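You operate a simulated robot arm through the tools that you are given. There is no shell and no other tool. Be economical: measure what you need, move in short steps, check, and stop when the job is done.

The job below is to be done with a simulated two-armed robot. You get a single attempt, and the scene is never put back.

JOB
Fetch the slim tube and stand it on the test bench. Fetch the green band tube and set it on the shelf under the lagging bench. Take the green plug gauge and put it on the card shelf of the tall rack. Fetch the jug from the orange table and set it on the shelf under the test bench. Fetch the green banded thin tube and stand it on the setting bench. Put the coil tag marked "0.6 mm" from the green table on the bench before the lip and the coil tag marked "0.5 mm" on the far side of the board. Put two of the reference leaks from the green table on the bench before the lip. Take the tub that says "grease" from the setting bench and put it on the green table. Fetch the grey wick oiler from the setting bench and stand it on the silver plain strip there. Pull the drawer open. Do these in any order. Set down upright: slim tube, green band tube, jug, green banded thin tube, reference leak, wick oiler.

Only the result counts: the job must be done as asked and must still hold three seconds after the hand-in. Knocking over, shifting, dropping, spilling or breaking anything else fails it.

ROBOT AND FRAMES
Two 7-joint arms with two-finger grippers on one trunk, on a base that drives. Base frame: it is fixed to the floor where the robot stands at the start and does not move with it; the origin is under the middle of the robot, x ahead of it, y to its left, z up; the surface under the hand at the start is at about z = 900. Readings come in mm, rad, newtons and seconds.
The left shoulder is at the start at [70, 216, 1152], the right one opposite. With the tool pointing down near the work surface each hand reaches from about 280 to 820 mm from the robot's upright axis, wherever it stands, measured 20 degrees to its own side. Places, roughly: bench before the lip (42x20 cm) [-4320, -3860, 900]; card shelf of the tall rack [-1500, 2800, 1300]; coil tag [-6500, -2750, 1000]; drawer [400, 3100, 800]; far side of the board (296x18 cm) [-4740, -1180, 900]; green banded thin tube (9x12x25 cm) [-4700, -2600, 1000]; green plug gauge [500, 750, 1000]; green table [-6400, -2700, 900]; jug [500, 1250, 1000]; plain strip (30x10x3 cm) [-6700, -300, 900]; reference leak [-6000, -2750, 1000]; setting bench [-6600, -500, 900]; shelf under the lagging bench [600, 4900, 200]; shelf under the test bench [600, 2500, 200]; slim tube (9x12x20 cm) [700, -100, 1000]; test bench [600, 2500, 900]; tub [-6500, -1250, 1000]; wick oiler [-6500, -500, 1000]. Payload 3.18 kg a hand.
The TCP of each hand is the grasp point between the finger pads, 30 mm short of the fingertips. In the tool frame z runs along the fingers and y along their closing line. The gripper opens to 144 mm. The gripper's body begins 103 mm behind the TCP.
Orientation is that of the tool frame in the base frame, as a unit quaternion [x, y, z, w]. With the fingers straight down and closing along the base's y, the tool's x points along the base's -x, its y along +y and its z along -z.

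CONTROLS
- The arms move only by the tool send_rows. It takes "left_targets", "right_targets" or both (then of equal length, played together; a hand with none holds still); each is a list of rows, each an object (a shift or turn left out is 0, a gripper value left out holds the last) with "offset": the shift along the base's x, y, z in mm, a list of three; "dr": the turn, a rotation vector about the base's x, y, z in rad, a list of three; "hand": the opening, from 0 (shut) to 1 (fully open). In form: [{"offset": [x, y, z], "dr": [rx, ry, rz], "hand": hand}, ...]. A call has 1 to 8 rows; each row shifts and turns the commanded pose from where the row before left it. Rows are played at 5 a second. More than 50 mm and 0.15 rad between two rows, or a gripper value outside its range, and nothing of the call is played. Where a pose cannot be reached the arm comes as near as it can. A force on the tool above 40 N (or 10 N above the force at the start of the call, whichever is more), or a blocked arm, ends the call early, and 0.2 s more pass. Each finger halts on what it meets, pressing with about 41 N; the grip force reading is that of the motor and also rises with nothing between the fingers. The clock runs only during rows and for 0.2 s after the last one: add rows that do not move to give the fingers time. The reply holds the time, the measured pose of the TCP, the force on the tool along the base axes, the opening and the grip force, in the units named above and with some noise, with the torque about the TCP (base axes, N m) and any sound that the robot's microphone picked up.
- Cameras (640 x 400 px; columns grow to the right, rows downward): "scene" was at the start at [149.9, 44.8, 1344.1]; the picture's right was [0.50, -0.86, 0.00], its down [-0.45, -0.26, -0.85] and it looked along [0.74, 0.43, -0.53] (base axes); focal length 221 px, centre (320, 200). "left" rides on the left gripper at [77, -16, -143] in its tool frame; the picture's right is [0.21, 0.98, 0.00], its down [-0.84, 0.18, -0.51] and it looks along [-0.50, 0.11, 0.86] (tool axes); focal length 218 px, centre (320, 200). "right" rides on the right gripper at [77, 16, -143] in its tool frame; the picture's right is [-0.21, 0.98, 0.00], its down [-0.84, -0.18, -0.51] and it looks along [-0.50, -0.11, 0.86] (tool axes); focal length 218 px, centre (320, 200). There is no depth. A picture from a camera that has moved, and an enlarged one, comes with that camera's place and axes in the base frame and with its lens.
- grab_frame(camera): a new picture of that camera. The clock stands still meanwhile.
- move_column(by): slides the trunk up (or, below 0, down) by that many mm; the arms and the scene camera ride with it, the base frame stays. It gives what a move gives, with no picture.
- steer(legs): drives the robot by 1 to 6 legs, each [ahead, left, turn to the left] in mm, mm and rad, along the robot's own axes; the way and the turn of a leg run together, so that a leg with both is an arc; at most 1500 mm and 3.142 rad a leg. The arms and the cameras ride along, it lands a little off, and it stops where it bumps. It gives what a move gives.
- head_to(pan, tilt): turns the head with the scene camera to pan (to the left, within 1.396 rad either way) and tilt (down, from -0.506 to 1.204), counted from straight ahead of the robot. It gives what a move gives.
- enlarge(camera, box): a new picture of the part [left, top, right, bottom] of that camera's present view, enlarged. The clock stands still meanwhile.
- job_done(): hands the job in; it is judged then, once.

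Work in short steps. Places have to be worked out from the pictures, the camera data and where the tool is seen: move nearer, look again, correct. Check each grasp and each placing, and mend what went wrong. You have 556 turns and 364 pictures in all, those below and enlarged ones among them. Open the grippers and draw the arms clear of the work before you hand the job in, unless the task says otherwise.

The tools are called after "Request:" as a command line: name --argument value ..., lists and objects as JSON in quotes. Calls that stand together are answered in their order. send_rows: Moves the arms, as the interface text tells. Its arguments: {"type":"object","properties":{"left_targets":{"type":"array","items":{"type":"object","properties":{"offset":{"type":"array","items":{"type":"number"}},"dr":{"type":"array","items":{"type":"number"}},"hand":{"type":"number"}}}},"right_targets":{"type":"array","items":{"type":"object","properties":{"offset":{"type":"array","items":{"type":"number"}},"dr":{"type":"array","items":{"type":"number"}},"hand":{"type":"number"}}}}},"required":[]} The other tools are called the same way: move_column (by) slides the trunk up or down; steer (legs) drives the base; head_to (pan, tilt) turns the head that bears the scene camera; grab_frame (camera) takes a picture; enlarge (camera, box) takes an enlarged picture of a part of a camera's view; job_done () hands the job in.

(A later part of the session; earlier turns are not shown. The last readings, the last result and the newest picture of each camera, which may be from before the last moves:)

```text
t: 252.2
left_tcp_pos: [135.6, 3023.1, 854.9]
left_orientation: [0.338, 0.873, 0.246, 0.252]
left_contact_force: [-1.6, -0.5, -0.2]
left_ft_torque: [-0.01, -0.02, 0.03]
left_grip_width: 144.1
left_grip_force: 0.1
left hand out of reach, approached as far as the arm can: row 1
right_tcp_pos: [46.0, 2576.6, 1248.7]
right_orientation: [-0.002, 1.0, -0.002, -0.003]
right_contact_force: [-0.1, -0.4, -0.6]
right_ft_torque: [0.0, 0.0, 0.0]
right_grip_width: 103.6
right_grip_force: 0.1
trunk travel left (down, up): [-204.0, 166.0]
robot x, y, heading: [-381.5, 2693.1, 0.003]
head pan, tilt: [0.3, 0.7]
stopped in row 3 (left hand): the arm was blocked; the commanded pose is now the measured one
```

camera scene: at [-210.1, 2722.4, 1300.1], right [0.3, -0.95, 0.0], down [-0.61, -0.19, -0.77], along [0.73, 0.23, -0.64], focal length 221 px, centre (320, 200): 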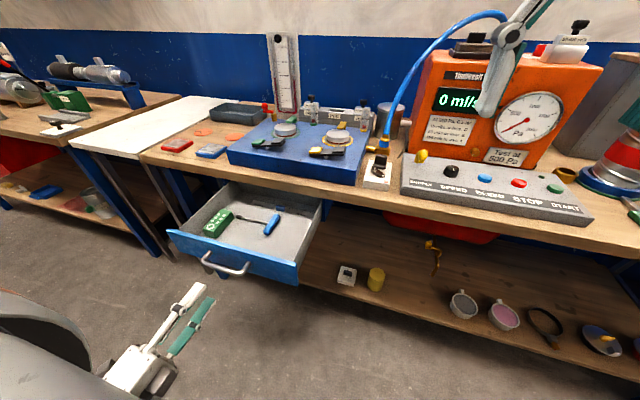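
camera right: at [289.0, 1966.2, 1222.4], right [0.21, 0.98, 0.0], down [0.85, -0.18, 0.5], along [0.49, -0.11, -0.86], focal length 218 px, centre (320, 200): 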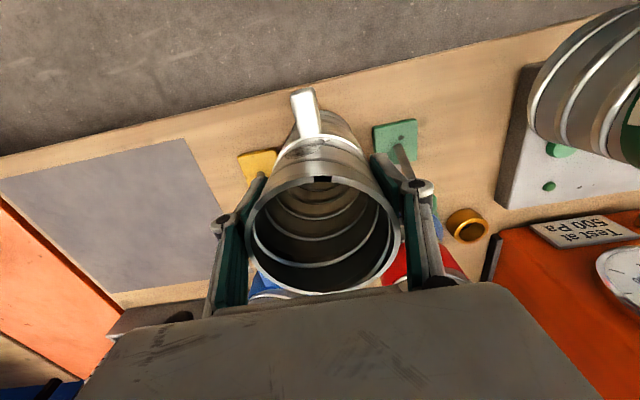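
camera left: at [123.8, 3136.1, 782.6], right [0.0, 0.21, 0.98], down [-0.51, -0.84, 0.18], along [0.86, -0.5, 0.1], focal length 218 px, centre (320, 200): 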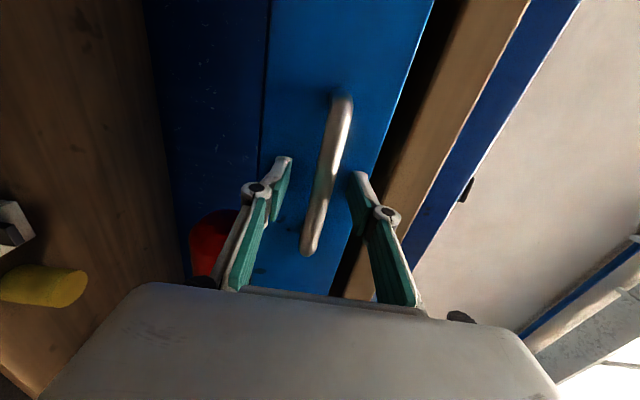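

The hand swung over the drawer and was blocked; look.

Request:
grab_frame --camera "scene"

Request:
grab_frame --camera "left"

```text
285 pictures are left
camera scene: at [-208.6, 2721.4, 1299.7], right [0.3, -0.96, 0.0], down [-0.62, -0.19, -0.76], along [0.73, 0.23, -0.64], focal length 221 px, centre (320, 200)
```

scene: 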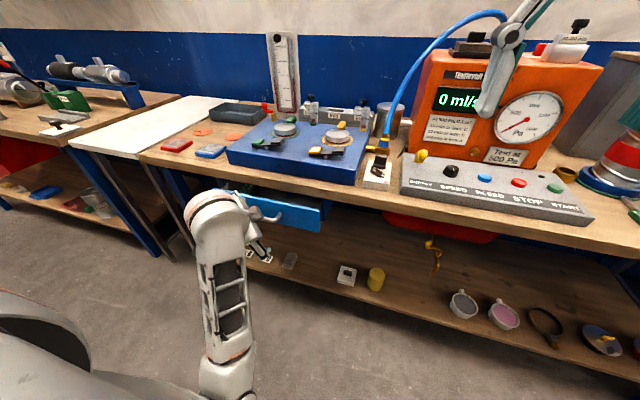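

```text
284 pictures are left
camera left: at [-7.8, 3029.5, 930.5], right [0.32, 0.78, 0.53], down [0.32, -0.62, 0.72], along [0.89, -0.06, -0.45], focal length 218 px, centre (320, 200)
```

left: 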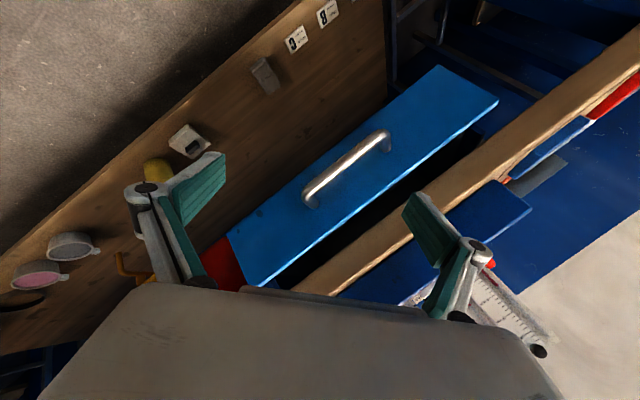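

The reorientation swing pushed the drawer mostly shut (handle now x≈217). Back off, raise and finish reorienting clear of it, then I'll pull again.

Request:
steer --legs '[[-50, 0, 0]]'

Request:
send_rows --left_targets '[{"offset": [-10, 0, 40]}, {"offset": [-10, 0, 45]}, {"offset": [0, 0, 45]}, {"offset": [0, 0, 45]}, {"offset": [0, 0, 45]}]'

Request:
grab_frame --camera "scene"

```text
t: 253.3
left_tcp_pos: [93.9, 3028.2, 855.1]
left_orientation: [0.337, 0.873, 0.247, 0.252]
left_contact_force: [0.2, 0.7, 0.0]
left_ft_torque: [0.02, -0.02, 0.02]
left_grip_width: 143.8
left_grip_force: 0.1
right_tcp_pos: [5.4, 2583.3, 1251.6]
right_orientation: [-0.006, 1.0, -0.001, -0.001]
right_contact_force: [0.3, 1.1, -0.5]
right_ft_torque: [0.01, 0.07, 0.0]
right_grip_width: 103.8
right_grip_force: 0.1
trunk travel left (down, up): [-204.0, 166.0]
robot x, y, heading: [-424.3, 2700.2, 0.008]
head pan, tilt: [0.3, 0.7]
stopped in leg 1: the robot was blocked; the commanded pose is now the measured one
```

```text
t: 254.6
left_tcp_pos: [139.3, 3087.5, 1017.3]
left_orientation: [0.327, 0.863, 0.313, 0.224]
left_contact_force: [0.1, 0.2, -0.3]
left_ft_torque: [-0.02, 0.01, -0.01]
left_grip_width: 144.1
left_grip_force: 0.2
left hand out of reach, approached as far as the arm can: row 2, 3, 4, 5
right_tcp_pos: [2.1, 2583.1, 1252.3]
right_orientation: [-0.006, 1.0, 0.0, -0.001]
right_contact_force: [0.0, -0.4, 0.5]
right_ft_torque: [-0.06, 0.0, 0.02]
right_grip_width: 103.8
right_grip_force: 0.1
trunk travel left (down, up): [-204.0, 166.0]
robot x, y, heading: [-424.8, 2700.3, 0.006]
head pan, tilt: [0.3, 0.7]
stopped in row 5 (left hand): the arm was blocked; the commanded pose is now the measured one
```

```text
283 pictures are left
camera scene: at [-251.5, 2724.6, 1300.0], right [0.3, -0.95, 0.0], down [-0.61, -0.19, -0.77], along [0.73, 0.23, -0.64], focal length 221 px, centre (320, 200)
```

scene: 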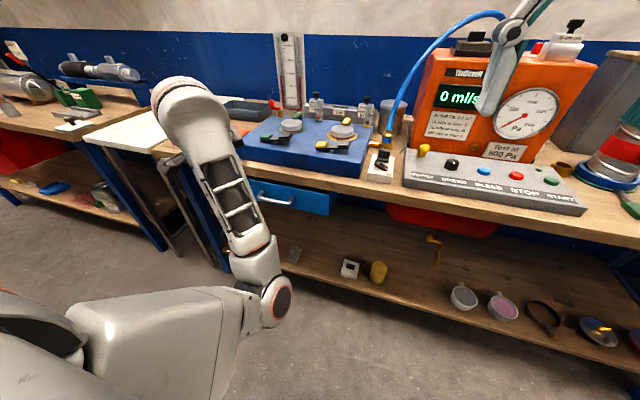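

The elbow is folded low. Raise the trunk to free the arm.

Request:
move_column --by 150

Request:
send_rows --left_targets '[{"offset": [10, 20, 20], "dr": [-0.05, 0.05, 0.05]}, {"offset": [10, 20, 20], "dr": [-0.05, 0.05, 0.05]}]'

Request:
grab_frame --camera "scene"

```text
t: 255.6
left_tcp_pos: [126.0, 3153.9, 1141.6]
left_orientation: [0.286, 0.854, 0.382, 0.207]
left_contact_force: [-0.3, 0.0, -0.3]
left_ft_torque: [0.0, 0.0, 0.02]
left_grip_width: 144.0
left_grip_force: 0.0
right_tcp_pos: [0.3, 2582.4, 1343.3]
right_orientation: [-0.007, 1.0, 0.0, 0.005]
right_contact_force: [0.6, 0.6, 0.7]
right_ft_torque: [0.0, -0.01, 0.01]
right_grip_width: 103.7
right_grip_force: 0.0
trunk travel left (down, up): [-290.0, 79.0]
robot x, y, heading: [-425.8, 2696.5, 0.006]
head pan, tilt: [0.3, 0.7]
stopped: the arm was blocked; the commanded pose is now the measured one
```

```text
t: 256.4
left_tcp_pos: [157.7, 3163.8, 1203.0]
left_orientation: [0.293, 0.857, 0.401, 0.138]
left_contact_force: [0.0, -0.4, -0.3]
left_ft_torque: [0.03, -0.04, 0.0]
left_grip_width: 143.8
left_grip_force: 0.0
right_tcp_pos: [-0.9, 2582.0, 1343.5]
right_orientation: [-0.007, 1.0, -0.001, 0.005]
right_contact_force: [0.5, -0.3, 0.5]
right_ft_torque: [0.0, 0.0, -0.02]
right_grip_width: 103.9
right_grip_force: 0.2
trunk travel left (down, up): [-290.0, 79.0]
robot x, y, heading: [-428.1, 2697.3, 0.01]
head pan, tilt: [0.3, 0.7]
stopped in row 2 (left hand): the arm was blocked; the commanded pose is now the measured one
```

```text
282 pictures are left
camera scene: at [-299.0, 2724.1, 1389.6], right [0.3, -0.95, 0.0], down [-0.61, -0.19, -0.77], along [0.73, 0.23, -0.64], focal length 221 px, centre (320, 200)
```

scene: 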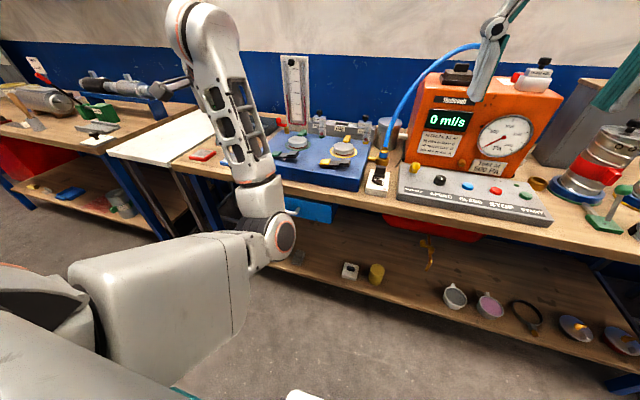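

The elbow is folded forward, close to the bench edge. Drive left to the open space at y≈3400 and back away there to unwind the arm safely.

Request:
steer --legs '[[0, 650, -0.01], [-300, 0, 0]]'

Request:
grab_frame --camera "scene"

```text
t: 263.1
left_tcp_pos: [134.9, 3807.0, 1202.4]
left_orientation: [0.295, 0.856, 0.401, 0.139]
left_contact_force: [0.5, 0.6, -0.1]
left_ft_torque: [-0.02, 0.06, 0.04]
left_grip_width: 143.8
left_grip_force: 0.0
right_tcp_pos: [-26.4, 3228.1, 1343.3]
right_orientation: [-0.005, 1.0, -0.001, 0.006]
right_contact_force: [0.2, 0.6, -0.9]
right_ft_torque: [-0.04, 0.05, 0.0]
right_grip_width: 103.6
right_grip_force: 0.0
trunk travel left (down, up): [-290.0, 79.0]
robot x, y, heading: [-454.6, 3344.6, -0.001]
head pan, tilt: [0.3, 0.7]
stopped in leg 2: the robot was blocked; the commanded pose is now the measured one
```

```text
281 pictures are left
camera scene: at [-322.7, 3372.4, 1389.4], right [0.3, -0.96, 0.0], down [-0.62, -0.19, -0.76], along [0.73, 0.23, -0.64], focal length 221 px, centre (320, 200)
```

scene: 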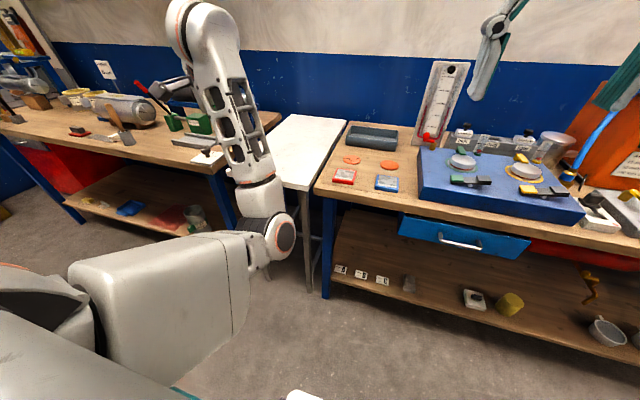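

Here the front is clear. Rotate the hand to straight-down in 8 small turns.

Request:
send_rows --left_targets '[{"dr": [-0.105, 0.0365, 0.0775]}, {"dr": [-0.105, 0.0365, 0.0775]}, {"dr": [-0.105, 0.0365, 0.0775]}, {"dr": [-0.105, 0.0365, 0.0775]}, {"dr": [-0.105, 0.0365, 0.0775]}, {"dr": [-0.105, 0.0365, 0.0775]}, {"dr": [-0.105, 0.0365, 0.0775]}, {"dr": [-0.105, 0.0365, 0.0775]}]'

Request:
grab_frame --camera "scene"

```text
t: 263.6
left_tcp_pos: [144.5, 3751.5, 1284.9]
left_orientation: [0.284, 0.832, 0.458, 0.128]
left_contact_force: [-0.4, 0.0, -0.1]
left_ft_torque: [0.04, -0.01, 0.05]
left_grip_width: 143.8
left_grip_force: 0.0
right_tcp_pos: [-27.2, 3226.4, 1344.2]
right_orientation: [-0.004, 1.0, 0.0, 0.007]
right_contact_force: [0.1, -0.8, 0.3]
right_ft_torque: [0.01, 0.0, 0.01]
right_grip_width: 103.8
right_grip_force: 0.0
trunk travel left (down, up): [-290.0, 79.0]
robot x, y, heading: [-450.8, 3346.7, -0.005]
head pan, tilt: [0.3, 0.7]
stopped in row 2 (left hand): the arm was blocked; the commanded pose is now the measured one
```

```text
280 pictures are left
camera scene: at [-323.7, 3369.6, 1389.5], right [0.29, -0.96, 0.0], down [-0.62, -0.19, -0.77], along [0.73, 0.23, -0.64], focal length 221 px, centre (320, 200)
```

scene: 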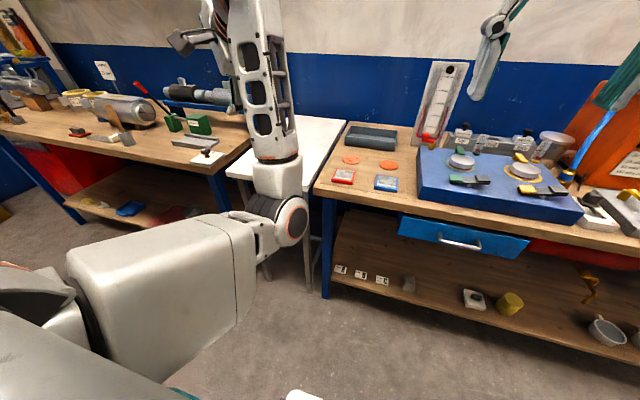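

The wrist is near a joint limit that way. Try turning the tool toward straight ahead and extending forward (free air above the white table).

Request:
send_rows --left_targets '[{"offset": [20, 0, 0], "dr": [0, 0, -0.12]}, {"offset": [25, 0, 0], "dr": [0, 0, -0.12]}, {"offset": [25, 0, 0], "dr": [0, 0, -0.12]}, {"offset": [25, 0, 0], "dr": [0, 0, -0.12]}]'

Request:
grab_frame --camera "scene"

```text
t: 264.6
left_tcp_pos: [232.6, 3715.5, 1318.3]
left_orientation: [0.482, 0.704, 0.48, 0.205]
left_contact_force: [0.0, 1.2, -0.4]
left_ft_torque: [-0.04, 0.06, -0.01]
left_grip_width: 144.0
left_grip_force: 0.1
right_tcp_pos: [-25.7, 3229.1, 1344.6]
right_orientation: [-0.005, 1.0, -0.001, 0.007]
right_contact_force: [-0.9, 0.5, -0.4]
right_ft_torque: [-0.04, -0.01, 0.02]
right_grip_width: 103.8
right_grip_force: 0.0
trunk travel left (down, up): [-290.0, 79.0]
robot x, y, heading: [-452.9, 3347.2, -0.0]
head pan, tilt: [0.3, 0.7]
stopped in row 4 (left hand): the arm was blocked; the commanded pose is now the measured one
```

```text
279 pictures are left
camera scene: at [-323.3, 3372.1, 1389.4], right [0.3, -0.96, 0.0], down [-0.62, -0.19, -0.76], along [0.73, 0.23, -0.64], focal length 221 px, centre (320, 200)
```

scene: 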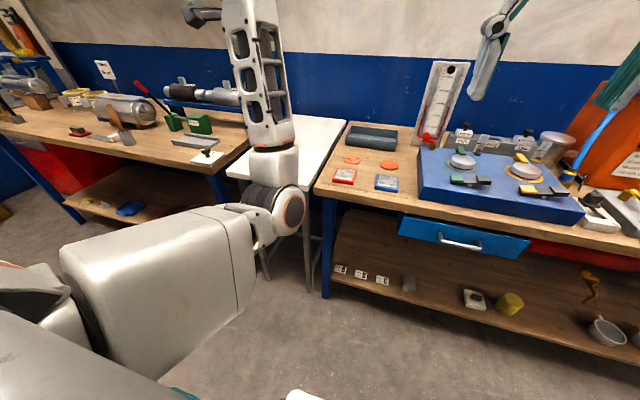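

It moves. Continue extending forward and slightly down.

Request:
send_rows --left_targets '[{"offset": [30, 0, -10], "dr": [0, 0, -0.1]}, {"offset": [30, 0, -10], "dr": [0, 0, -0.1]}, {"offset": [30, 0, -15], "dr": [0, 0, -0.1]}, {"offset": [30, 0, -15], "dr": [0, 0, -0.1]}]'

Request:
grab_frame --camera "scene"

```text
t: 265.6
left_tcp_pos: [353.9, 3714.1, 1266.9]
left_orientation: [0.613, 0.594, 0.428, 0.298]
left_contact_force: [0.2, 0.6, -0.7]
left_ft_torque: [-0.01, -0.01, -0.02]
left_grip_width: 143.9
left_grip_force: 0.0
right_tcp_pos: [-25.4, 3229.5, 1343.1]
right_orientation: [-0.004, 1.0, -0.001, 0.006]
right_contact_force: [-0.4, 0.5, -0.3]
right_ft_torque: [0.0, 0.01, -0.02]
right_grip_width: 103.8
right_grip_force: 0.0
trunk travel left (down, up): [-290.0, 79.0]
robot x, y, heading: [-455.8, 3345.9, -0.002]
head pan, tilt: [0.3, 0.7]
```

```text
278 pictures are left
camera scene: at [-323.0, 3372.5, 1389.3], right [0.3, -0.96, 0.0], down [-0.62, -0.19, -0.76], along [0.73, 0.23, -0.64], focal length 221 px, centre (320, 200)
```

scene: 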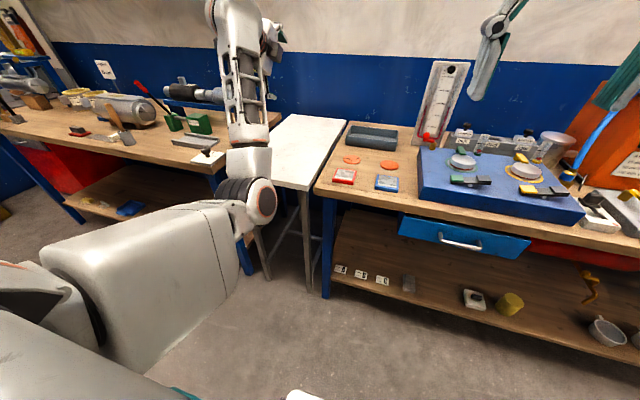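

Good. Now rotate toward straight-down in place (7 rows first).

Request:
send_rows --left_targets '[{"dr": [-0.0745, 0.0518, 0.1067]}, {"dr": [-0.0745, 0.0518, 0.1067]}, {"dr": [-0.0745, 0.0518, 0.1067]}, {"dr": [-0.0745, 0.0518, 0.1067]}, {"dr": [-0.0745, 0.0518, 0.1067]}, {"dr": [-0.0745, 0.0518, 0.1067]}, {"dr": [-0.0745, 0.0518, 0.1067]}]'

Request:
grab_frame --camera "scene"

```text
t: 267.2
left_tcp_pos: [351.7, 3714.7, 1268.2]
left_orientation: [0.326, 0.904, 0.228, 0.159]
left_contact_force: [-0.5, -0.1, 0.5]
left_ft_torque: [0.0, -0.02, 0.01]
left_grip_width: 144.0
left_grip_force: 0.0
right_tcp_pos: [-26.7, 3229.0, 1343.9]
right_orientation: [-0.004, 1.0, 0.0, 0.007]
right_contact_force: [-0.5, -0.3, -0.1]
right_ft_torque: [-0.03, -0.02, -0.01]
right_grip_width: 103.9
right_grip_force: 0.1
trunk travel left (down, up): [-290.0, 79.0]
robot x, y, heading: [-452.3, 3345.8, 0.0]
head pan, tilt: [0.3, 0.7]
```

```text
277 pictures are left
camera scene: at [-324.2, 3372.3, 1389.5], right [0.3, -0.96, 0.0], down [-0.61, -0.19, -0.77], along [0.73, 0.23, -0.64], focal length 221 px, centre (320, 200)
```

scene: 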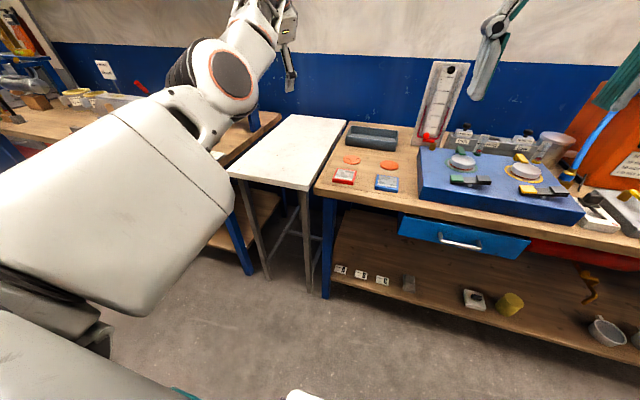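

Elbow is coming back up. Finish the turn.

Request:
send_rows --left_targets '[{"dr": [-0.0745, 0.0518, 0.1067]}, {"dr": [-0.0745, 0.0518, 0.1067]}, {"dr": [-0.0745, 0.0518, 0.1067]}, {"dr": [-0.0745, 0.0518, 0.1067]}, {"dr": [-0.0745, 0.0518, 0.1067]}, {"dr": [-0.0745, 0.0518, 0.1067]}]'

Request:
grab_frame --camera "scene"

```text
t: 268.6
left_tcp_pos: [242.7, 3850.4, 1219.4]
left_orientation: [0.072, 0.996, 0.05, 0.034]
left_contact_force: [-0.9, 0.1, 0.1]
left_ft_torque: [-0.08, 0.02, 0.01]
left_grip_width: 143.7
left_grip_force: 0.0
left hand out of reach, approached as far as the arm can: row 1, 2, 3, 4, 5, 6
right_tcp_pos: [-27.5, 3230.7, 1344.6]
right_orientation: [-0.005, 1.0, -0.001, 0.006]
right_contact_force: [-0.2, 0.3, 0.2]
right_ft_torque: [-0.03, -0.03, 0.0]
right_grip_width: 103.5
right_grip_force: 0.0
trunk travel left (down, up): [-290.0, 79.0]
robot x, y, heading: [-453.5, 3347.8, -0.001]
head pan, tilt: [0.3, 0.7]
```

```text
276 pictures are left
camera scene: at [-323.4, 3373.3, 1389.4], right [0.3, -0.96, 0.0], down [-0.62, -0.19, -0.76], along [0.73, 0.23, -0.64], focal length 221 px, centre (320, 200)
```

scene: 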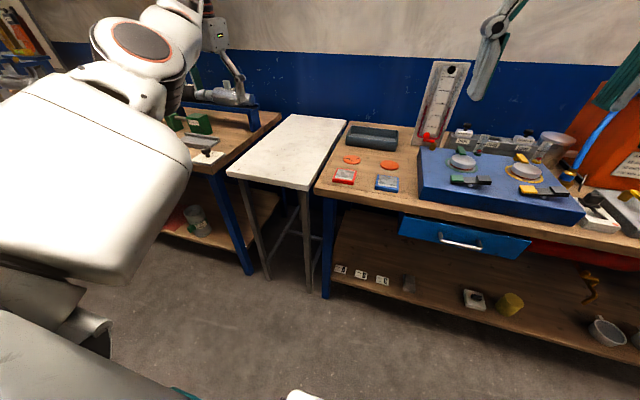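

Recovered to elbow-up. I'll do the drawer later (base-pull, with safe exit). Bring the left hand in and go to the orange table for jug and gauge.

Request:
send_rows --left_targets '[{"offset": [-40, -15, 0], "dr": [-0.144, 0.07, 0]}, {"offset": [-40, -15, 0]}, {"offset": [-40, -15, 0]}, {"offset": [-40, 0, 0]}]'

Request:
steer --legs '[[140, 0, 0], [0, -1200, 0], [0, -1000, 0]]'

Request:
head_to --pan 0 --tilt 0.6

Request:
grab_frame --camera "scene"

```text
refused: row 1 steps farther than a row can; nothing moved
```

```text
t: 288.9
left_tcp_pos: [371.1, 1655.4, 1219.8]
left_orientation: [0.076, 0.995, 0.05, 0.035]
left_contact_force: [-0.4, 0.3, 0.5]
left_ft_torque: [0.01, -0.02, 0.02]
left_grip_width: 144.0
left_grip_force: 0.1
right_tcp_pos: [98.4, 1036.8, 1343.9]
right_orientation: [0.0, 1.0, 0.0, 0.006]
right_contact_force: [-0.3, -1.1, -0.4]
right_ft_torque: [0.0, -0.01, 0.02]
right_grip_width: 103.8
right_grip_force: 0.1
trunk travel left (down, up): [-290.0, 79.0]
robot x, y, heading: [-329.9, 1157.2, -0.007]
head pan, tilt: [0.3, 0.7]
```

```text
t: 289.7
left_tcp_pos: [371.9, 1655.2, 1221.4]
left_orientation: [0.076, 0.995, 0.05, 0.035]
left_contact_force: [-0.5, -1.1, -1.0]
left_ft_torque: [0.01, 0.01, -0.03]
left_grip_width: 143.9
left_grip_force: 0.0
right_tcp_pos: [97.6, 1036.2, 1343.2]
right_orientation: [-0.002, 1.0, -0.001, 0.006]
right_contact_force: [-0.3, 0.3, -0.4]
right_ft_torque: [0.0, 0.01, 0.0]
right_grip_width: 103.8
right_grip_force: 0.1
trunk travel left (down, up): [-290.0, 79.0]
robot x, y, heading: [-328.2, 1158.9, -0.009]
head pan, tilt: [0.0, 0.6]
```

```text
275 pictures are left
camera scene: at [-191.5, 1156.5, 1398.0], right [-0.01, -1.0, 0.0], down [-0.57, 0.0, -0.82], along [0.82, -0.01, -0.57], focal length 221 px, centre (320, 200)
```

scene: 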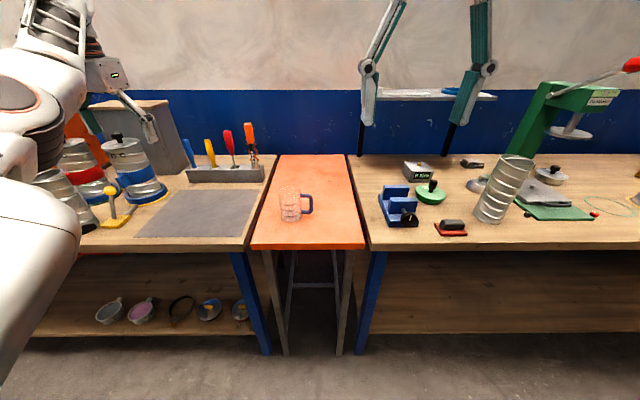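

Jug ≈[415,1255], handle toward −y; I'll approach it with the right hand pitched, coming diagonally (+x+y). First retract left hand and pitch the right hand.

Request:
send_rows --left_targets '[{"offset": [-40, -20, 0], "dr": [-0.05, 0.035, 0.076]}, {"offset": [-40, -20, 0], "dr": [-0.05, 0.035, 0.076]}, {"offset": [-45, -20, 0]}, {"offset": [-45, -20, 0]}, {"offset": [-45, -20, 0]}, {"offset": [-35, -20, 0]}]' --right_targets '[{"offset": [20, -10, -30], "dr": [0, -0.15, 0]}, {"offset": [20, -10, -30], "dr": [0, -0.15, 0]}, {"offset": [20, -10, -30], "dr": [0, -0.15, 0]}, {"offset": [20, -10, -30], "dr": [0, -0.15, 0]}, {"offset": [20, -10, -30], "dr": [0, -0.15, 0]}, {"offset": [20, -10, -30], "dr": [0, -0.15, 0], "hand": 0.9}]'

Request:
steer --legs '[[100, 0, 0.25], [0, 0, 0.25]]'

Request:
grab_frame --camera "scene"

Request:
grab_frame --camera "right"

```text
t: 290.7
left_tcp_pos: [180.0, 1672.4, 1206.6]
left_orientation: [-0.1, 0.995, -0.027, -0.006]
left_contact_force: [0.2, 0.6, 0.2]
left_ft_torque: [0.02, 0.02, 0.01]
left_grip_width: 144.3
left_grip_force: 0.0
left hand out of reach, approached as far as the arm can: row 4, 5
right_tcp_pos: [173.0, 999.4, 1228.3]
right_orientation: [-0.001, 0.957, 0.0, 0.289]
right_contact_force: [-1.0, -0.3, 0.3]
right_ft_torque: [0.0, -0.01, 0.03]
right_grip_width: 103.6
right_grip_force: 0.1
trunk travel left (down, up): [-290.0, 79.0]
robot x, y, heading: [-326.4, 1157.6, -0.007]
head pan, tilt: [0.0, 0.6]
stopped in row 5 (left hand): the arm was blocked; the commanded pose is now the measured one
```

```text
t: 292.9
left_tcp_pos: [-31.1, 1865.7, 1207.3]
left_orientation: [-0.342, 0.939, -0.027, 0.003]
left_contact_force: [0.2, 0.7, 0.2]
left_ft_torque: [-0.02, -0.03, -0.03]
left_grip_width: 143.9
left_grip_force: 0.0
right_tcp_pos: [284.7, 1270.1, 1227.7]
right_orientation: [-0.238, 0.928, 0.071, 0.279]
right_contact_force: [0.5, -0.3, -0.3]
right_ft_torque: [-0.05, 0.02, 0.01]
right_grip_width: 103.9
right_grip_force: 0.0
trunk travel left (down, up): [-290.0, 79.0]
robot x, y, heading: [-233.0, 1168.1, 0.495]
head pan, tilt: [0.0, 0.6]
```

```text
274 pictures are left
camera scene: at [-110.5, 1233.3, 1398.1], right [0.47, -0.88, 0.0], down [-0.5, -0.27, -0.83], along [0.73, 0.39, -0.56], focal length 221 px, centre (320, 200)
```

scene: 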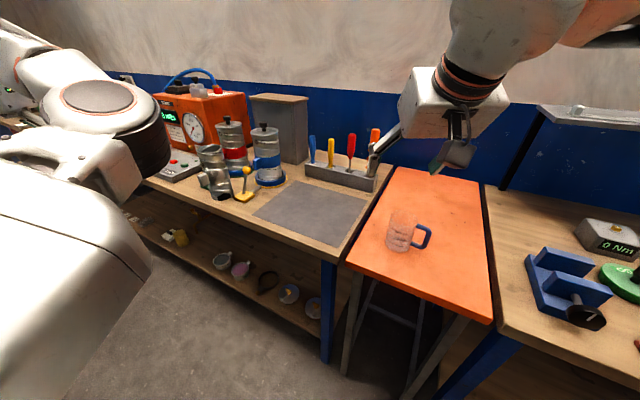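

```text
273 pictures are left
camera right: at [152.1, 1217.0, 1305.0], right [-0.32, 0.94, 0.11], down [0.46, 0.05, 0.89], along [0.83, 0.33, -0.44], focal length 218 px, centre (320, 200)
```

right: 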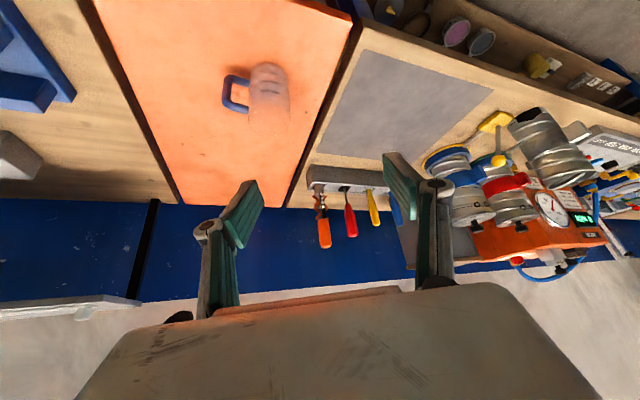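

Check the slim tube with a zoom, and adjust right tool: pitch +0.3, yaw +0.3.

Request:
enlarge --camera "scene" --box '[160, 100, 320, 220]'

Request:
send_rows --right_targets '[{"offset": [-20, -20, -30], "dr": [0.071, -0.132, 0], "hand": 0.9}, {"offset": [-20, -20, -30], "dr": [0.071, -0.132, 0]}, {"offset": [-10, -10, -30], "dr": [0, 0, 0.148]}, {"offset": [0, 0, -30], "dr": [0, 0, 0.148]}]'

Request:
grab_frame --camera "right"

```text
3.33 times, centred on (240, 160) of scene
camera zoom: at [-110.5, 1233.3, 1398.1], right [0.47, -0.88, 0.0], down [-0.5, -0.27, -0.83], along [0.73, 0.39, -0.56], focal length 738 px, centre (587, 333)
```

zoom: 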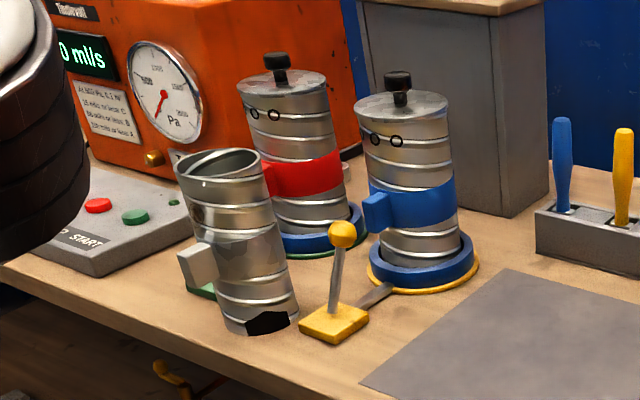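

```text
t: 293.9
left_tcp_pos: [-30.9, 1864.7, 1206.0]
left_orientation: [-0.342, 0.939, -0.027, 0.003]
left_contact_force: [0.2, 0.2, -0.1]
left_ft_torque: [0.0, 0.01, -0.01]
left_grip_width: 144.0
left_grip_force: 0.0
right_tcp_pos: [271.2, 1271.2, 1135.6]
right_orientation: [-0.351, 0.833, 0.164, 0.395]
right_contact_force: [1.1, 0.9, -0.3]
right_ft_torque: [0.0, 0.02, -0.01]
right_grip_width: 129.4
right_grip_force: 0.0
right hand out of reach, approached as far as the arm can: row 2, 3, 4
trunk travel left (down, up): [-290.0, 79.0]
robot x, y, heading: [-230.5, 1172.3, 0.496]
head pan, tilt: [0.0, 0.6]
```

```text
271 pictures are left
camera right: at [149.2, 1169.2, 1166.9], right [-0.61, 0.78, 0.16], down [0.23, -0.02, 0.97], along [0.76, 0.63, -0.16], focal length 218 px, centre (320, 200)
```

right: 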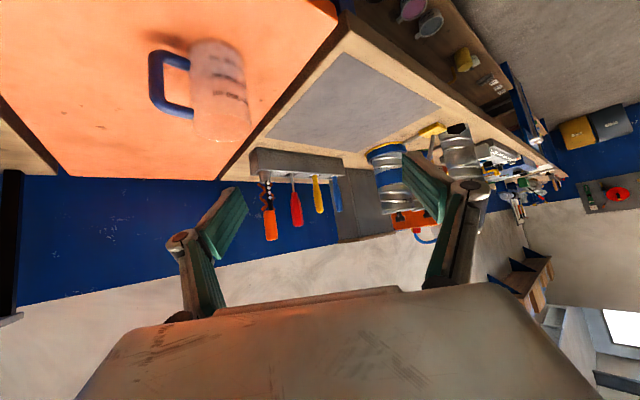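

The slim tube stands fine. For the jug, its handle must lie between the fingers (approach along +y), so I turn the base to heading ~1.3 and go to about [-60,800].

Request:
steer --legs '[[0, 0, 0.8], [-313, -263, 0]]'

Request:
grab_frame --camera "scene"

Request:
grab_frame --camera "right"

```text
t: 298.8
left_tcp_pos: [-425.6, 1424.2, 1208.5]
left_orientation: [-0.682, 0.731, -0.025, 0.014]
left_contact_force: [-0.2, -0.9, -0.8]
left_ft_torque: [0.02, 0.0, 0.02]
left_grip_width: 143.6
left_grip_force: 0.1
right_tcp_pos: [211.9, 1229.6, 1135.9]
right_orientation: [0.648, -0.631, -0.304, -0.298]
right_contact_force: [-0.3, 0.0, 0.4]
right_ft_torque: [0.02, -0.01, 0.0]
right_grip_width: 129.9
right_grip_force: 0.1
trunk travel left (down, up): [-290.0, 79.0]
robot x, y, heading: [-64.0, 797.9, 1.294]
head pan, tilt: [0.0, 0.6]
```

```text
270 pictures are left
camera scene: at [-25.4, 927.8, 1398.1], right [0.96, -0.27, 0.0], down [-0.15, -0.54, -0.83], along [0.23, 0.79, -0.56], focal length 221 px, centre (320, 200)
```

scene: 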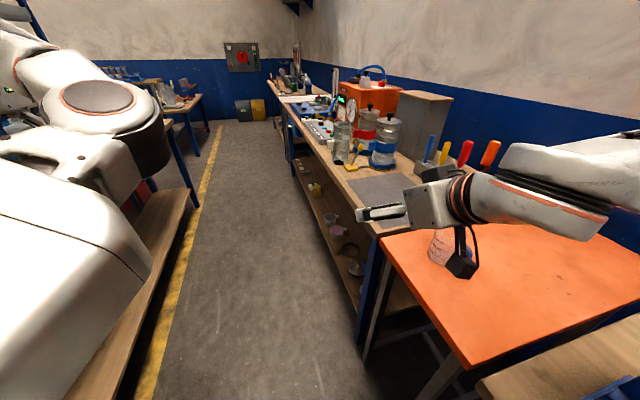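

```text
269 pictures are left
camera right: at [200.0, 1071.2, 1167.4], right [-0.98, 0.11, 0.16], down [0.17, 0.15, 0.97], along [0.08, 0.98, -0.16], focal length 218 px, centre (320, 200)
```

right: 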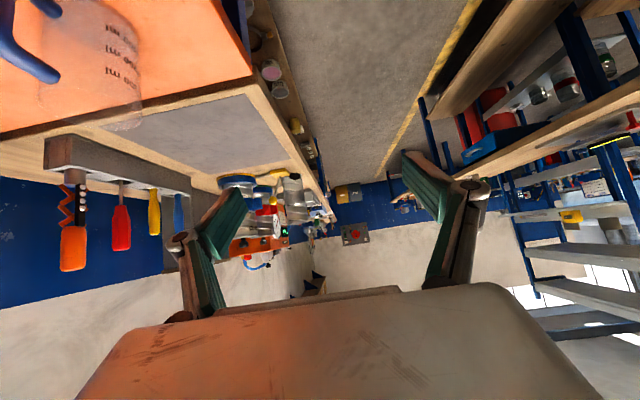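

Tool now points along +y. Move to [408,1105] on the handle side, then lower.

Request:
send_rows --right_targets '[{"offset": [40, -25, 0], "hand": 1}, {"offset": [40, -25, 0]}, {"offset": [40, -25, 0]}, {"offset": [40, -25, 0]}, {"offset": [36, -25, 0]}]'

Request:
grab_frame --camera "right"

```text
t: 300.0
left_tcp_pos: [-425.9, 1423.2, 1207.3]
left_orientation: [-0.683, 0.73, -0.024, 0.015]
left_contact_force: [0.0, 0.5, 0.1]
left_ft_torque: [0.06, 0.01, 0.0]
left_grip_width: 144.0
left_grip_force: 0.1
right_tcp_pos: [418.0, 1142.5, 1153.7]
right_orientation: [0.648, -0.63, -0.304, -0.3]
right_contact_force: [0.6, 0.0, 0.2]
right_ft_torque: [-0.01, 0.03, 0.02]
right_grip_width: 143.8
right_grip_force: 0.1
right hand out of reach, approached as far as the arm can: row 1, 2, 3
trunk travel left (down, up): [-290.0, 79.0]
robot x, y, heading: [-60.5, 798.5, 1.289]
head pan, tilt: [0.0, 0.6]
```

```text
268 pictures are left
camera right: at [405.7, 984.4, 1185.0], right [-0.98, 0.11, 0.16], down [0.17, 0.15, 0.97], along [0.08, 0.98, -0.16], focal length 218 px, centre (320, 200)
```

right: 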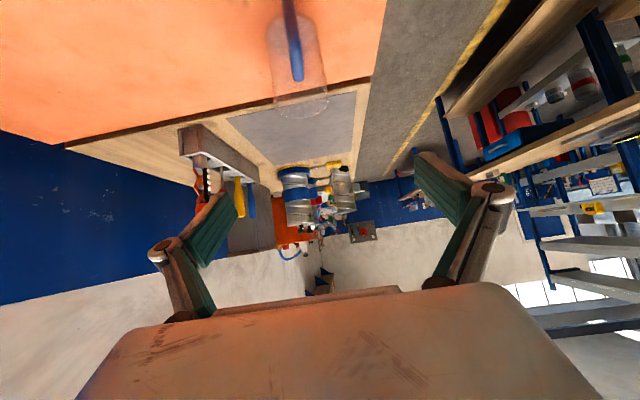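

Handle lies centred between the fingers. Shift +7 in x and lower.

Request:
send_rows --right_targets '[{"offset": [7, 0, -40]}, {"offset": [0, 0, -45]}, {"offset": [0, 0, -45]}, {"offset": [0, 0, -35]}]'

Request:
grab_frame --camera "right"

Request:
grab_frame --camera "scene"

```text
t: 301.0
left_tcp_pos: [-423.1, 1425.4, 1206.4]
left_orientation: [-0.682, 0.731, -0.025, 0.013]
left_contact_force: [0.0, -0.5, -0.2]
left_ft_torque: [-0.03, 0.06, 0.01]
left_grip_width: 143.8
left_grip_force: 0.0
right_tcp_pos: [431.4, 1152.6, 986.4]
right_orientation: [0.648, -0.63, -0.306, -0.299]
right_contact_force: [0.7, 0.1, 0.5]
right_ft_torque: [0.0, -0.02, 0.05]
right_grip_width: 144.1
right_grip_force: 0.1
right hand out of reach, approached as far as the arm can: row 2
trunk travel left (down, up): [-290.0, 79.0]
robot x, y, heading: [-65.1, 798.7, 1.294]
head pan, tilt: [0.0, 0.6]
```

```text
267 pictures are left
camera right: at [419.4, 993.0, 1019.1], right [-0.98, 0.11, 0.16], down [0.17, 0.15, 0.97], along [0.08, 0.98, -0.16], focal length 218 px, centre (320, 200)
```

right: 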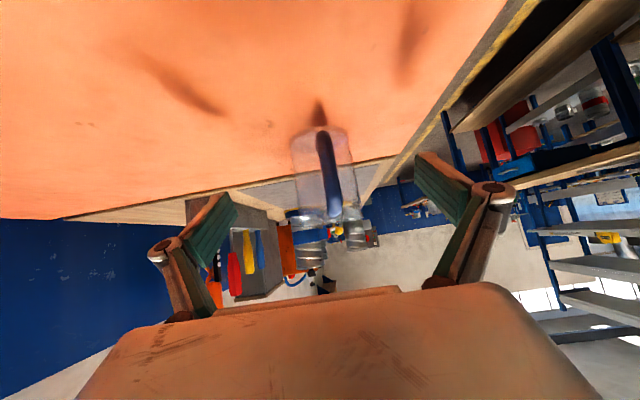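

```text
266 pictures are left
camera scene: at [-24.6, 929.1, 1397.9], right [0.96, -0.27, 0.0], down [-0.16, -0.54, -0.82], along [0.23, 0.79, -0.57], focal length 221 px, centre (320, 200)
```

scene: 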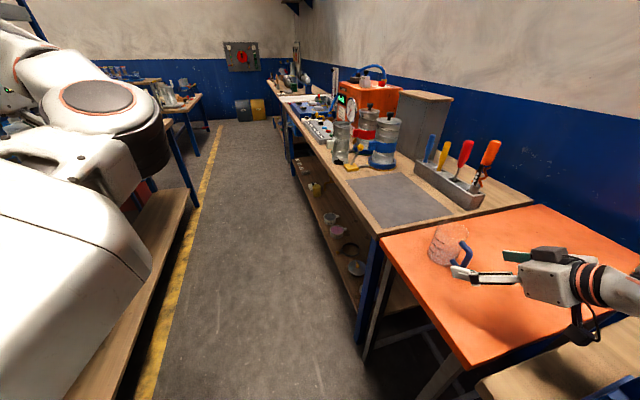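

Jug at ≈[427,1241], height ≈100. Advance 88 in y while lowering to z≈957.

Request:
send_rows --right_targets '[{"offset": [-2, 30, -20]}, {"offset": [-2, 30, -9]}, {"offset": [0, 28, 0]}]'

Request:
grab_frame --camera "right"

```text
t: 301.8
left_tcp_pos: [-424.7, 1426.7, 1207.0]
left_orientation: [-0.682, 0.731, -0.025, 0.012]
left_contact_force: [0.7, 0.2, 0.1]
left_ft_torque: [-0.02, 0.03, 0.0]
left_grip_width: 143.9
left_grip_force: 0.0
right_tcp_pos: [427.0, 1238.1, 957.3]
right_orientation: [0.648, -0.631, -0.304, -0.299]
right_contact_force: [-0.1, 0.0, -0.7]
right_ft_torque: [0.01, 0.05, 0.01]
right_grip_width: 144.0
right_grip_force: 0.0
trunk travel left (down, up): [-290.0, 79.0]
robot x, y, heading: [-62.1, 798.2, 1.292]
head pan, tilt: [0.0, 0.6]
```

```text
265 pictures are left
camera right: at [414.2, 1079.8, 989.8], right [-0.98, 0.11, 0.16], down [0.17, 0.15, 0.97], along [0.08, 0.98, -0.17], focal length 218 px, centre (320, 200)
```

right: 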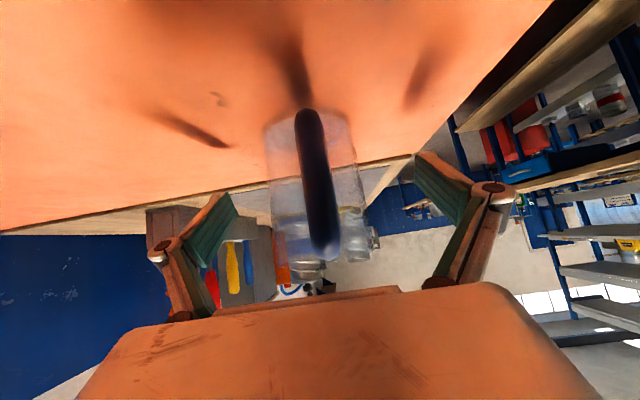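

Well aligned. Close on the jug.

Request:
send_rows --right_targets '[{"hand": 0.7}, {"hand": 0.5}, {"hand": 0.35}, {"hand": 0.35}]'

Request:
grab_frame --camera "right"

```text
t: 302.8
left_tcp_pos: [-426.1, 1424.6, 1206.3]
left_orientation: [-0.682, 0.731, -0.025, 0.014]
left_contact_force: [-0.1, 0.3, -0.2]
left_ft_torque: [-0.01, 0.01, 0.02]
left_grip_width: 144.2
left_grip_force: 0.0
right_tcp_pos: [426.0, 1238.6, 958.3]
right_orientation: [0.648, -0.631, -0.304, -0.299]
right_contact_force: [0.3, 1.1, 0.1]
right_ft_torque: [0.03, 0.07, 0.0]
right_grip_width: 72.8
right_grip_force: 41.1
trunk travel left (down, up): [-290.0, 79.0]
robot x, y, heading: [-61.9, 799.5, 1.293]
head pan, tilt: [0.0, 0.6]
```

```text
264 pictures are left
camera right: at [413.6, 1078.9, 990.3], right [-0.98, 0.11, 0.16], down [0.17, 0.15, 0.97], along [0.08, 0.98, -0.16], focal length 218 px, centre (320, 200)
```

right: 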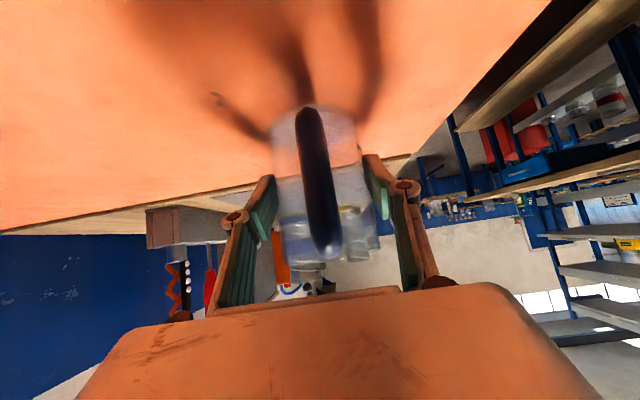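

Held (72.8 mm). Lift, then back away into the aisle and turn to face the test bench.

Request:
send_rows --right_targets '[{"offset": [0, 0, 40]}, {"offset": [0, 0, 45]}, {"offset": [0, 0, 45]}, {"offset": [0, 0, 30]}]'

Request:
grab_frame --camera "scene"

```text
t: 303.8
left_tcp_pos: [-426.2, 1426.4, 1207.3]
left_orientation: [-0.682, 0.731, -0.024, 0.014]
left_contact_force: [0.1, -0.1, 1.0]
left_ft_torque: [0.02, 0.0, 0.04]
left_grip_width: 143.8
left_grip_force: 0.0
right_tcp_pos: [427.1, 1238.7, 1117.5]
right_orientation: [0.648, -0.631, -0.304, -0.299]
right_contact_force: [0.0, 0.2, -0.6]
right_ft_torque: [0.03, -0.04, -0.03]
right_grip_width: 72.7
right_grip_force: 40.9
trunk travel left (down, up): [-290.0, 79.0]
robot x, y, heading: [-64.6, 804.3, 1.297]
head pan, tilt: [0.0, 0.6]
```

```text
263 pictures are left
camera scene: at [-25.7, 928.3, 1398.1], right [0.96, -0.27, 0.0], down [-0.15, -0.54, -0.83], along [0.23, 0.79, -0.56], focal length 221 px, centre (320, 200)
```

scene: 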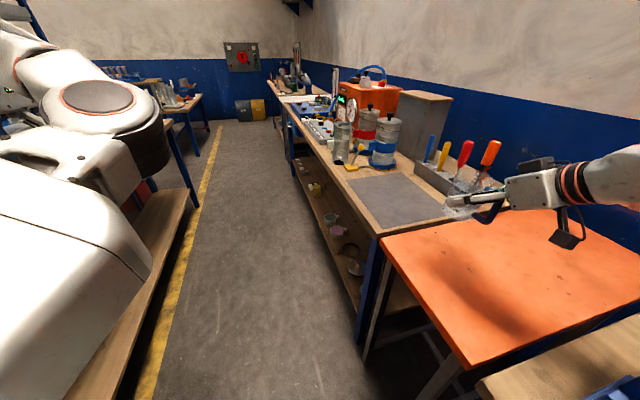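

Jug held. Shift into the aisle, then turn to heading 0 over the free orange table, then drive to y≈2830.

Request:
steer --legs '[[358, 377, 0], [0, 0, -1.297]]'

Request:
grab_frame --camera "scene"

```text
t: 310.9
left_tcp_pos: [178.4, 1761.8, 1206.4]
left_orientation: [-0.102, 0.994, -0.027, -0.004]
left_contact_force: [-0.4, 0.2, 0.2]
left_ft_torque: [0.03, 0.02, 0.05]
left_grip_width: 144.1
left_grip_force: 0.1
right_tcp_pos: [231.0, 892.0, 1116.5]
right_orientation: [-0.136, 0.894, 0.062, 0.421]
right_contact_force: [-0.7, 0.0, -1.3]
right_ft_torque: [-0.01, -0.02, 0.0]
right_grip_width: 72.4
right_grip_force: 40.9
trunk travel left (down, up): [-290.0, 79.0]
robot x, y, heading: [-330.8, 1245.2, -0.009]
head pan, tilt: [0.0, 0.6]
```

```text
262 pictures are left
camera scene: at [-190.1, 1243.6, 1398.1], right [0.0, -1.0, 0.0], down [-0.56, 0.0, -0.83], along [0.83, 0.0, -0.56], focal length 221 px, centre (320, 200)
```

scene: 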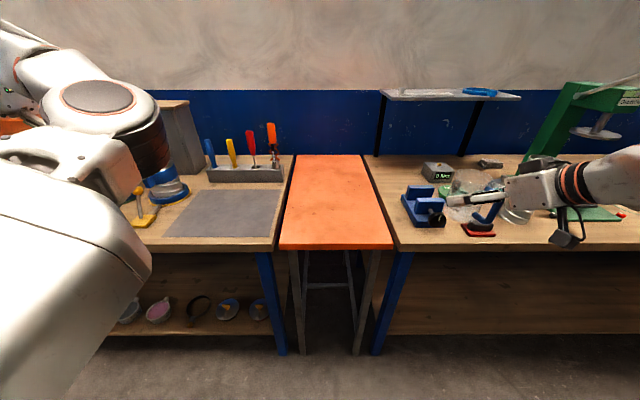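

Back 45 mm for margin to the slim tube, then drive left to y≈2830.

Request:
steer --legs '[[-45, 0, 0.009], [0, 800, 0], [0, 785, 0]]'

Request:
head_to --pan -0.5 --tilt 0.7

Request:
grab_frame --camera "scene"

```text
t: 325.5
left_tcp_pos: [137.8, 3323.7, 1206.8]
left_orientation: [-0.099, 0.995, -0.027, -0.004]
left_contact_force: [-0.4, -0.5, 0.5]
left_ft_torque: [0.02, 0.04, -0.03]
left_grip_width: 144.0
left_grip_force: 0.0
right_tcp_pos: [183.6, 2452.1, 1116.4]
right_orientation: [-0.134, 0.895, 0.061, 0.422]
right_contact_force: [0.4, -0.2, -0.4]
right_ft_torque: [-0.03, 0.01, 0.01]
right_grip_width: 71.6
right_grip_force: 41.4
trunk travel left (down, up): [-290.0, 79.0]
robot x, y, heading: [-371.8, 2806.2, -0.005]
head pan, tilt: [0.0, 0.6]
```

```text
t: 326.5
left_tcp_pos: [136.5, 3322.7, 1206.7]
left_orientation: [-0.1, 0.995, -0.029, -0.005]
left_contact_force: [-0.4, 0.6, -0.7]
left_ft_torque: [0.0, 0.01, -0.01]
left_grip_width: 143.9
left_grip_force: 0.1
right_tcp_pos: [184.4, 2452.4, 1116.2]
right_orientation: [-0.134, 0.895, 0.062, 0.422]
right_contact_force: [-0.2, 0.1, -1.0]
right_ft_torque: [-0.03, -0.05, -0.01]
right_grip_width: 71.9
right_grip_force: 40.8
trunk travel left (down, up): [-290.0, 79.0]
robot x, y, heading: [-369.8, 2807.0, -0.009]
head pan, tilt: [-0.499, 0.7]
```

```text
261 pictures are left
camera scene: at [-248.2, 2766.2, 1389.4], right [-0.49, -0.87, 0.0], down [-0.56, 0.31, -0.77], along [0.67, -0.37, -0.64], focal length 221 px, centre (320, 200)
```

scene: 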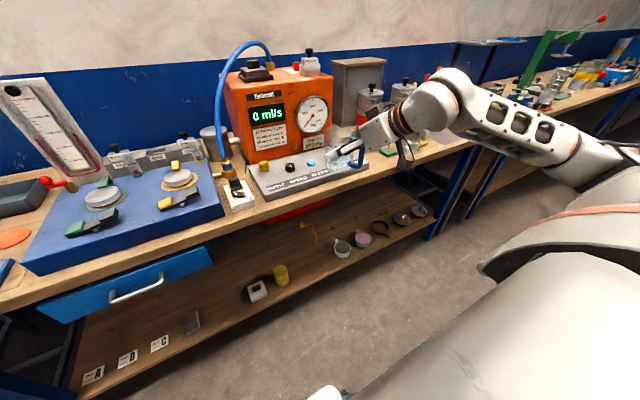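

Shelf target ≈[405,2500]. Align y and lower the right hand in front of the bench.

Request:
steer --legs '[[0, 48, 0.009]]'

Request:
send_rows --right_targets '[{"offset": [-5, 0, -45]}, {"offset": [-5, 0, -45]}, {"offset": [-5, 0, -45]}, {"offset": [-5, 0, -45]}, {"offset": [0, 0, -45]}, {"offset": [0, 0, -45]}, {"offset": [0, 0, -45]}]'

Request:
grab_frame --camera "scene"

```text
t: 327.6
left_tcp_pos: [133.2, 3376.3, 1206.2]
left_orientation: [-0.105, 0.994, -0.028, -0.004]
left_contact_force: [0.0, 0.1, -0.6]
left_ft_torque: [-0.03, 0.0, 0.03]
left_grip_width: 144.0
left_grip_force: 0.0
right_tcp_pos: [187.0, 2506.1, 1117.3]
right_orientation: [-0.137, 0.894, 0.064, 0.423]
right_contact_force: [0.7, 0.7, -0.2]
right_ft_torque: [-0.01, 0.0, -0.02]
right_grip_width: 71.5
right_grip_force: 41.1
trunk travel left (down, up): [-290.0, 79.0]
robot x, y, heading: [-369.1, 2858.2, 0.001]
head pan, tilt: [-0.499, 0.7]
```

```text
t: 329.2
left_tcp_pos: [132.9, 3376.9, 1206.8]
left_orientation: [-0.104, 0.994, -0.028, -0.005]
left_contact_force: [-0.1, 0.3, 0.0]
left_ft_torque: [0.03, 0.07, -0.03]
left_grip_width: 144.0
left_grip_force: 0.0
right_tcp_pos: [168.4, 2503.6, 800.7]
right_orientation: [-0.135, 0.894, 0.063, 0.423]
right_contact_force: [1.1, 0.1, -0.2]
right_ft_torque: [-0.01, 0.01, 0.0]
right_grip_width: 71.5
right_grip_force: 41.0
trunk travel left (down, up): [-290.0, 79.0]
robot x, y, heading: [-367.6, 2856.9, -0.002]
head pan, tilt: [-0.499, 0.7]
```

```text
260 pictures are left
camera scene: at [-247.2, 2816.1, 1389.4], right [-0.48, -0.88, 0.0], down [-0.57, 0.31, -0.76], along [0.67, -0.37, -0.64], focal length 221 px, centre (320, 200)
```

scene: 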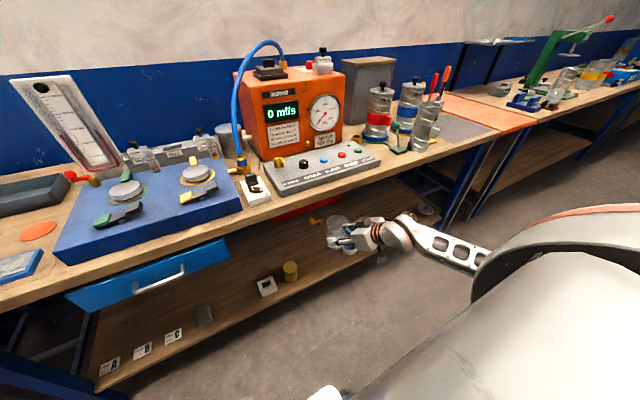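

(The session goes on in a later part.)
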